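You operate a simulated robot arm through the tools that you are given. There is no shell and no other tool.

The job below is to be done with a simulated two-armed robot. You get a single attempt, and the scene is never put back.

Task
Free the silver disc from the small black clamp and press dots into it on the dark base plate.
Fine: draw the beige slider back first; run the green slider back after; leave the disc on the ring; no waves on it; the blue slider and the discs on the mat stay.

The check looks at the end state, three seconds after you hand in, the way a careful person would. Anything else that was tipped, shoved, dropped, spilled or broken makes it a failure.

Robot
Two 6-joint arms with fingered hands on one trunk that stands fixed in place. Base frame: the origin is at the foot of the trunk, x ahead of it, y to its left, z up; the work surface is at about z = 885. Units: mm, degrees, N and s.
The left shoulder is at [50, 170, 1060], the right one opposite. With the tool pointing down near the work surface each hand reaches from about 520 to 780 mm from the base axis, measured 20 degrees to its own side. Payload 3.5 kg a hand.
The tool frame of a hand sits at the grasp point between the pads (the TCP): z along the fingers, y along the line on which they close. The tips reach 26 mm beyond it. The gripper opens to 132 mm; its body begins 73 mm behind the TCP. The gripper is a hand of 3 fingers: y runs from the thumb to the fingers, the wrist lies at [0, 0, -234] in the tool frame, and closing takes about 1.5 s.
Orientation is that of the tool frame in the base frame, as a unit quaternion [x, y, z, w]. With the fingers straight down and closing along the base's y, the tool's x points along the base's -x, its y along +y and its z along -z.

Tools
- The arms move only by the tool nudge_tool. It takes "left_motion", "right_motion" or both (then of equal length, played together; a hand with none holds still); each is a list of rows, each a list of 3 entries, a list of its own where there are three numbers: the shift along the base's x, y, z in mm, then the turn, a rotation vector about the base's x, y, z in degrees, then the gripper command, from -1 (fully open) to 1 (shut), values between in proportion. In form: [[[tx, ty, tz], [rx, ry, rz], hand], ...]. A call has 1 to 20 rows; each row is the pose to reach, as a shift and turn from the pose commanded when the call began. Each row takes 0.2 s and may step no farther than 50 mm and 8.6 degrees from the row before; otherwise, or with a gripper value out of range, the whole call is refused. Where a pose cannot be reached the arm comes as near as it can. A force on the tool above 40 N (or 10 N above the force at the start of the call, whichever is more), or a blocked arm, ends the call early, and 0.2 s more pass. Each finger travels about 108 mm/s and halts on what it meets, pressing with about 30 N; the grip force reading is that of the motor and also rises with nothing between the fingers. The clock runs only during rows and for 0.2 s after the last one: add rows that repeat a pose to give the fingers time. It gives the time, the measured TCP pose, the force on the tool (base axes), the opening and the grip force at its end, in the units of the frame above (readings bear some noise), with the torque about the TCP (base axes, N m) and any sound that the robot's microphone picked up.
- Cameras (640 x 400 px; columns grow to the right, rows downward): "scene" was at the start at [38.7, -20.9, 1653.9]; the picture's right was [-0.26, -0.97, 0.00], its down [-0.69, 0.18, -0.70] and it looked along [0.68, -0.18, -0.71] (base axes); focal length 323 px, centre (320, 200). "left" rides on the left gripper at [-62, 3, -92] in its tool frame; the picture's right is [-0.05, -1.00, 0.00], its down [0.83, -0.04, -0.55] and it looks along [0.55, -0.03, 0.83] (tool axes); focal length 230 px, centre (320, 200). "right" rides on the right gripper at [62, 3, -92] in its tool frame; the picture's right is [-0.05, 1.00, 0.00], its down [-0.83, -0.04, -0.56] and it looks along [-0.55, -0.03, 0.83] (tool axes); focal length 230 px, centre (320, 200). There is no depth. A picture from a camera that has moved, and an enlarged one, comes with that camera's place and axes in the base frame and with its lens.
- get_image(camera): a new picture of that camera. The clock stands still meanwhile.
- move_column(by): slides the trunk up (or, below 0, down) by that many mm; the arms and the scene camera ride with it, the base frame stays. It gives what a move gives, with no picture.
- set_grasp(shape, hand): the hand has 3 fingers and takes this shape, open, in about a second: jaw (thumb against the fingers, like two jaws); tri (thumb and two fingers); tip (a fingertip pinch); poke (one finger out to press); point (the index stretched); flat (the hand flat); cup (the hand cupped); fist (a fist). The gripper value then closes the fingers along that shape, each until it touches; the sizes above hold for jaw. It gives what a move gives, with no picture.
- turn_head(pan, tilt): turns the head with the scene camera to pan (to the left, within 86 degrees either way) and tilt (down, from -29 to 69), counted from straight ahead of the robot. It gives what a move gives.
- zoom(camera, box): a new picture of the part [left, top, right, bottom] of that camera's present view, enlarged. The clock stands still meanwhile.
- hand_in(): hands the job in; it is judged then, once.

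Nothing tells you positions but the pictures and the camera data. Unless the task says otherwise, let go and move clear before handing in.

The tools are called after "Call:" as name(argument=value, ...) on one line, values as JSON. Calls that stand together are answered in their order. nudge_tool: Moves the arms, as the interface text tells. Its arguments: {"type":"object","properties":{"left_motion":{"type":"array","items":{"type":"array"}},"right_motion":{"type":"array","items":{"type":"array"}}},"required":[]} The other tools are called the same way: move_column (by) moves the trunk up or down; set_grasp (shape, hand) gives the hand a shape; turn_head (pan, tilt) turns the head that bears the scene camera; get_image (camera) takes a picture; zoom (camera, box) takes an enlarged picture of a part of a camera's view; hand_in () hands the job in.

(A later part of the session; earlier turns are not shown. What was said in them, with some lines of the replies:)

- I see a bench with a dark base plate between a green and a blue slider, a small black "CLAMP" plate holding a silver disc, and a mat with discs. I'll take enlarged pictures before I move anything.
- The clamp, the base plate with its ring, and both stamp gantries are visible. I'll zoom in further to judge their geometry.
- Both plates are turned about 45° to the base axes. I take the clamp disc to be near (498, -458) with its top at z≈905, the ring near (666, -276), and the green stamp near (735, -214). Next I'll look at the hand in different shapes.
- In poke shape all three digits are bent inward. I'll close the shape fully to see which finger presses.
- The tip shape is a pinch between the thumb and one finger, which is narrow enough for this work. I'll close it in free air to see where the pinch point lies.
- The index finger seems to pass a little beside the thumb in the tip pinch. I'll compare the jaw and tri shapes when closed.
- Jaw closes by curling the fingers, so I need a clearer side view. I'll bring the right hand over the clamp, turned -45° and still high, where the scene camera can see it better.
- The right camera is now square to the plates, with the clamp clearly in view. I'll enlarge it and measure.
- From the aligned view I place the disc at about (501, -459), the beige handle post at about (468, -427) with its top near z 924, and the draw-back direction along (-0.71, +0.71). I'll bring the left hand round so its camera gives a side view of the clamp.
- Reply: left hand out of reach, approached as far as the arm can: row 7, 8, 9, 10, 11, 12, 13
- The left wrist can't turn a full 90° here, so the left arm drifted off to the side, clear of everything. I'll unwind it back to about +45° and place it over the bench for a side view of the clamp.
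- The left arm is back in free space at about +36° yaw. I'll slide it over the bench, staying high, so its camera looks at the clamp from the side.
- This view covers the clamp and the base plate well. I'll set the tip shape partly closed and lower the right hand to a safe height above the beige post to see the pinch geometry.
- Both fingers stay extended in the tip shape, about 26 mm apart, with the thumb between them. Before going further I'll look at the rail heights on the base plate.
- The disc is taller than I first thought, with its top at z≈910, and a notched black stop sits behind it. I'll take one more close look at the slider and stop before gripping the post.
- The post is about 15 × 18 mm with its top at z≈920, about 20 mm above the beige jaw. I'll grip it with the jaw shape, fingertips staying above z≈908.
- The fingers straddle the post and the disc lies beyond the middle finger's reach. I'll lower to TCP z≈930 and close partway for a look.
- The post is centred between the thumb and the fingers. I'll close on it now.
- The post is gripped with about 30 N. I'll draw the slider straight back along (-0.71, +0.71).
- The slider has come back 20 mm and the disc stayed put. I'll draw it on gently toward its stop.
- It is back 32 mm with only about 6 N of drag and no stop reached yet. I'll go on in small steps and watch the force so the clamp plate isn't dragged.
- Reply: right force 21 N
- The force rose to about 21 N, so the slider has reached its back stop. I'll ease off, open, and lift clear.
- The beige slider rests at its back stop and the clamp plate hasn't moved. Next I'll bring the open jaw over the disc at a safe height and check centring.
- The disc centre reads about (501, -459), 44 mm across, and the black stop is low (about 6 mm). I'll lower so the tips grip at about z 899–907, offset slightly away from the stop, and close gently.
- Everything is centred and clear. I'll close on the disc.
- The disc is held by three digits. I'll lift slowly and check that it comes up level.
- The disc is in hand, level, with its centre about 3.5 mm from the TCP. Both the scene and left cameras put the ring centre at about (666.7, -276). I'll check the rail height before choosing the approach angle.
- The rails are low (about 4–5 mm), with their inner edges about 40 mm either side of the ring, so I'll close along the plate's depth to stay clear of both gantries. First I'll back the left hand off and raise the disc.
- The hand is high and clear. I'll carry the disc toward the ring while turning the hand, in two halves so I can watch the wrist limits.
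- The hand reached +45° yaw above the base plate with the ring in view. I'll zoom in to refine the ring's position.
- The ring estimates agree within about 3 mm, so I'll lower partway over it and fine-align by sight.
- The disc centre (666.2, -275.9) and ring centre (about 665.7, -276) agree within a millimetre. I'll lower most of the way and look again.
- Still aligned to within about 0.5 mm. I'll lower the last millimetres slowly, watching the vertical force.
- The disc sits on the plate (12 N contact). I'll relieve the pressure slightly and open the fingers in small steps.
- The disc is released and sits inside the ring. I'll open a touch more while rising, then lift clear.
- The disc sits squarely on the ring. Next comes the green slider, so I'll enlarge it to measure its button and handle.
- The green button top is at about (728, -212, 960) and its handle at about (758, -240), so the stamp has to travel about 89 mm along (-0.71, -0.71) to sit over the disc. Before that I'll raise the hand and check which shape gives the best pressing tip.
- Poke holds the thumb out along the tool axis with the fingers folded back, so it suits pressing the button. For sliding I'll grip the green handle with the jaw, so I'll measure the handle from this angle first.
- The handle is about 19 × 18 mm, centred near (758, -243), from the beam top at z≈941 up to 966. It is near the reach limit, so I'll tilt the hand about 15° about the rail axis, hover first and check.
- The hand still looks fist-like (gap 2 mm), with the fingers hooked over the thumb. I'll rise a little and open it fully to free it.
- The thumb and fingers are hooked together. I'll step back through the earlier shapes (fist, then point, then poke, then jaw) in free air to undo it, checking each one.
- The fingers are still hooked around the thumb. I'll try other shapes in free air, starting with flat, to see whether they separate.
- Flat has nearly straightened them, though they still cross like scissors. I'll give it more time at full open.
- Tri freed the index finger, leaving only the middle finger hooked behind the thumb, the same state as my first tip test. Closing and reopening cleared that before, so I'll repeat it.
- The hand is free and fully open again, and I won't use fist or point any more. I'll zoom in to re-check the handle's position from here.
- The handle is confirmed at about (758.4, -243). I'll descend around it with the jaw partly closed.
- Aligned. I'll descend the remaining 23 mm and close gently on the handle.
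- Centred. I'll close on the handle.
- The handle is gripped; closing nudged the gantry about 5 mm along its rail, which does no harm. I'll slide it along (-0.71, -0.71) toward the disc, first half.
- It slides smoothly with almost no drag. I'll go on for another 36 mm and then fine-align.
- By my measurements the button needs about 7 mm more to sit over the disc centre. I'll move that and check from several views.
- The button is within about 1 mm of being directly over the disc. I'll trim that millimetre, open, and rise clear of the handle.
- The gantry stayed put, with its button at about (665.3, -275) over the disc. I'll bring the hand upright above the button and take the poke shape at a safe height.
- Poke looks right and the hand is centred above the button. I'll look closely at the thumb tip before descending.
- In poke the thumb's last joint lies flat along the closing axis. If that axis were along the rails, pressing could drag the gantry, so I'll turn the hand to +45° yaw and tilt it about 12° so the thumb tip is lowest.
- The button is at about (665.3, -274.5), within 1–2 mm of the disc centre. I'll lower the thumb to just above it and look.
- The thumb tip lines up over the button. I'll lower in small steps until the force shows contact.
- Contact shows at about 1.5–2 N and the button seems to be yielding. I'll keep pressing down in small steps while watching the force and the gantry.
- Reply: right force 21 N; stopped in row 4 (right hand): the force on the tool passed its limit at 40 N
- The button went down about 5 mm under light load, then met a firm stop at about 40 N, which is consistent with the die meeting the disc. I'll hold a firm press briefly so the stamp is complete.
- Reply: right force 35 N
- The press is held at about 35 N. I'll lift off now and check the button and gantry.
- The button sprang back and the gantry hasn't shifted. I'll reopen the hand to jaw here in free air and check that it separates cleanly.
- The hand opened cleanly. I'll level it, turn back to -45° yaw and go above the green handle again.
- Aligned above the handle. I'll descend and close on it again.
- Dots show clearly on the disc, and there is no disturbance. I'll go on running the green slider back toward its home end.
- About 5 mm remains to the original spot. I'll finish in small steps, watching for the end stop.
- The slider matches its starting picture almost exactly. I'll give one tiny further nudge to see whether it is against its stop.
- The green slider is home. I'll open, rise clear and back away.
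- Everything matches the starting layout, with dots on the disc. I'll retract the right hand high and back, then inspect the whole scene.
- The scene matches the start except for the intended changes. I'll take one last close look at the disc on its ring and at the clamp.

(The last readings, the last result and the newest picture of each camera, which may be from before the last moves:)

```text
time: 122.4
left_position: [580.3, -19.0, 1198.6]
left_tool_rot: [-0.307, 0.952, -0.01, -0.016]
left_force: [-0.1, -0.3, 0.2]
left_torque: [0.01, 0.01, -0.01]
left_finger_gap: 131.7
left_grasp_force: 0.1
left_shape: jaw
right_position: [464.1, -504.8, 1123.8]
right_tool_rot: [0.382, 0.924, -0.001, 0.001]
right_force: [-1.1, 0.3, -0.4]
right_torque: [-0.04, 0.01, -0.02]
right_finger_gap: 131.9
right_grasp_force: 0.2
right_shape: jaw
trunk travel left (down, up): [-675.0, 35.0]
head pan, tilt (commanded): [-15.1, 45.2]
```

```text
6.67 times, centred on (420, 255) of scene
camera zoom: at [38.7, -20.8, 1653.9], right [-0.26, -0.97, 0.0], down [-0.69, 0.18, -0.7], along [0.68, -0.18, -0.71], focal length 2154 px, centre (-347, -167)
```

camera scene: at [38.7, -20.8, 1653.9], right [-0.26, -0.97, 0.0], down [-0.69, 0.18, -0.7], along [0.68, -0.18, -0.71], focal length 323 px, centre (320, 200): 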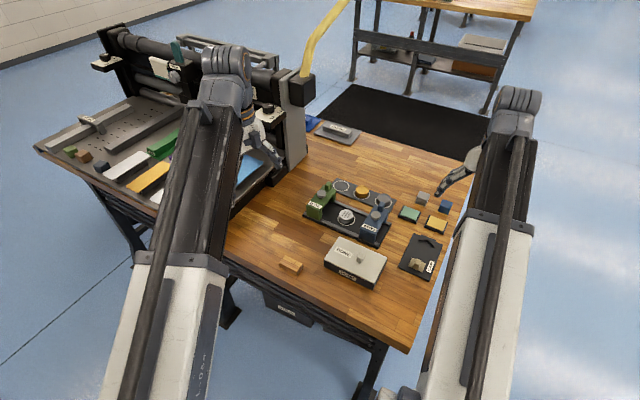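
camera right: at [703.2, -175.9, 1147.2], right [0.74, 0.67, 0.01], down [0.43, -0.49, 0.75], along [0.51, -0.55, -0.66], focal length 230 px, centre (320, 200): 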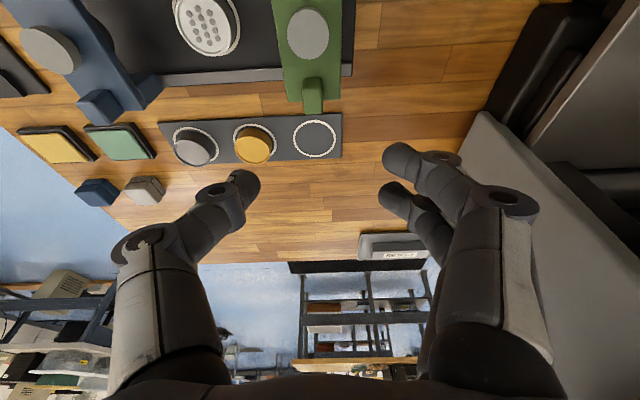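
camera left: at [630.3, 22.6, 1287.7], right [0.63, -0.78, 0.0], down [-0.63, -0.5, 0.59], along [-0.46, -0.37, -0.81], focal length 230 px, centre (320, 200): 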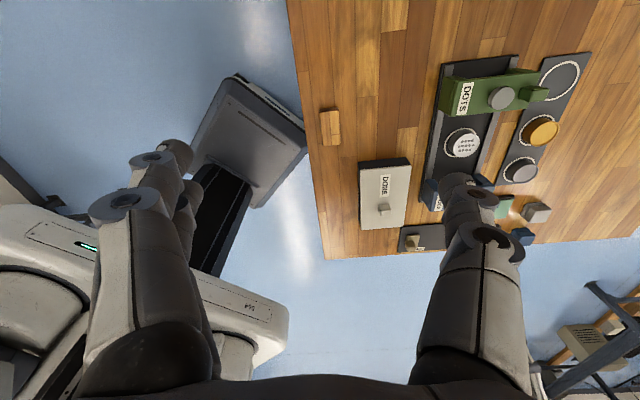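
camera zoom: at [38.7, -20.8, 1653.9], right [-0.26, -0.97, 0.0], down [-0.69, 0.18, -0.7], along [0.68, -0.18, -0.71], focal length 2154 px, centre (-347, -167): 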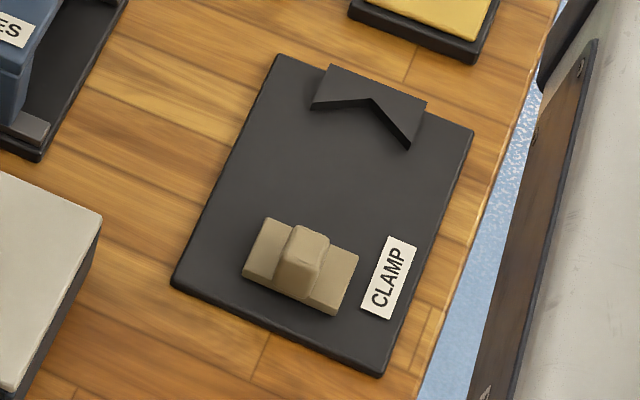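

The disc sits centred on the ring with dots and no waves, and the green slider is home. The beige slider is drawn back, and the blue slider, mat discs and clamp plate are where they were. Both hands are clear, so I'm handing in.

Call:
hand_in()

```text
The job is handed in.
```

The silver disc is out of the clamp, has dots pressed into it, and is sitting on the ring on the dark base plate. I've handed the job in; no verdict came back.

- **Beige slider:** I drew it back first, to its stop, before lifting the disc out.
- **Disc:** it sits upright and centred on the ring, with dots and no waves.
- **Green slider:** I ran it back afterwards, and it matches its starting position in the pictures.
- **Left alone:** the blue slider, the discs on the mat and the clamp plate are where they were at the start. I saw nothing tipped or moved in the last pictures.

Partway through, the right hand's fingers hooked around the thumb while I was trying hand shapes above the bench. I freed them there, and nothing was touched. Both hands were open and clear before I handed in.
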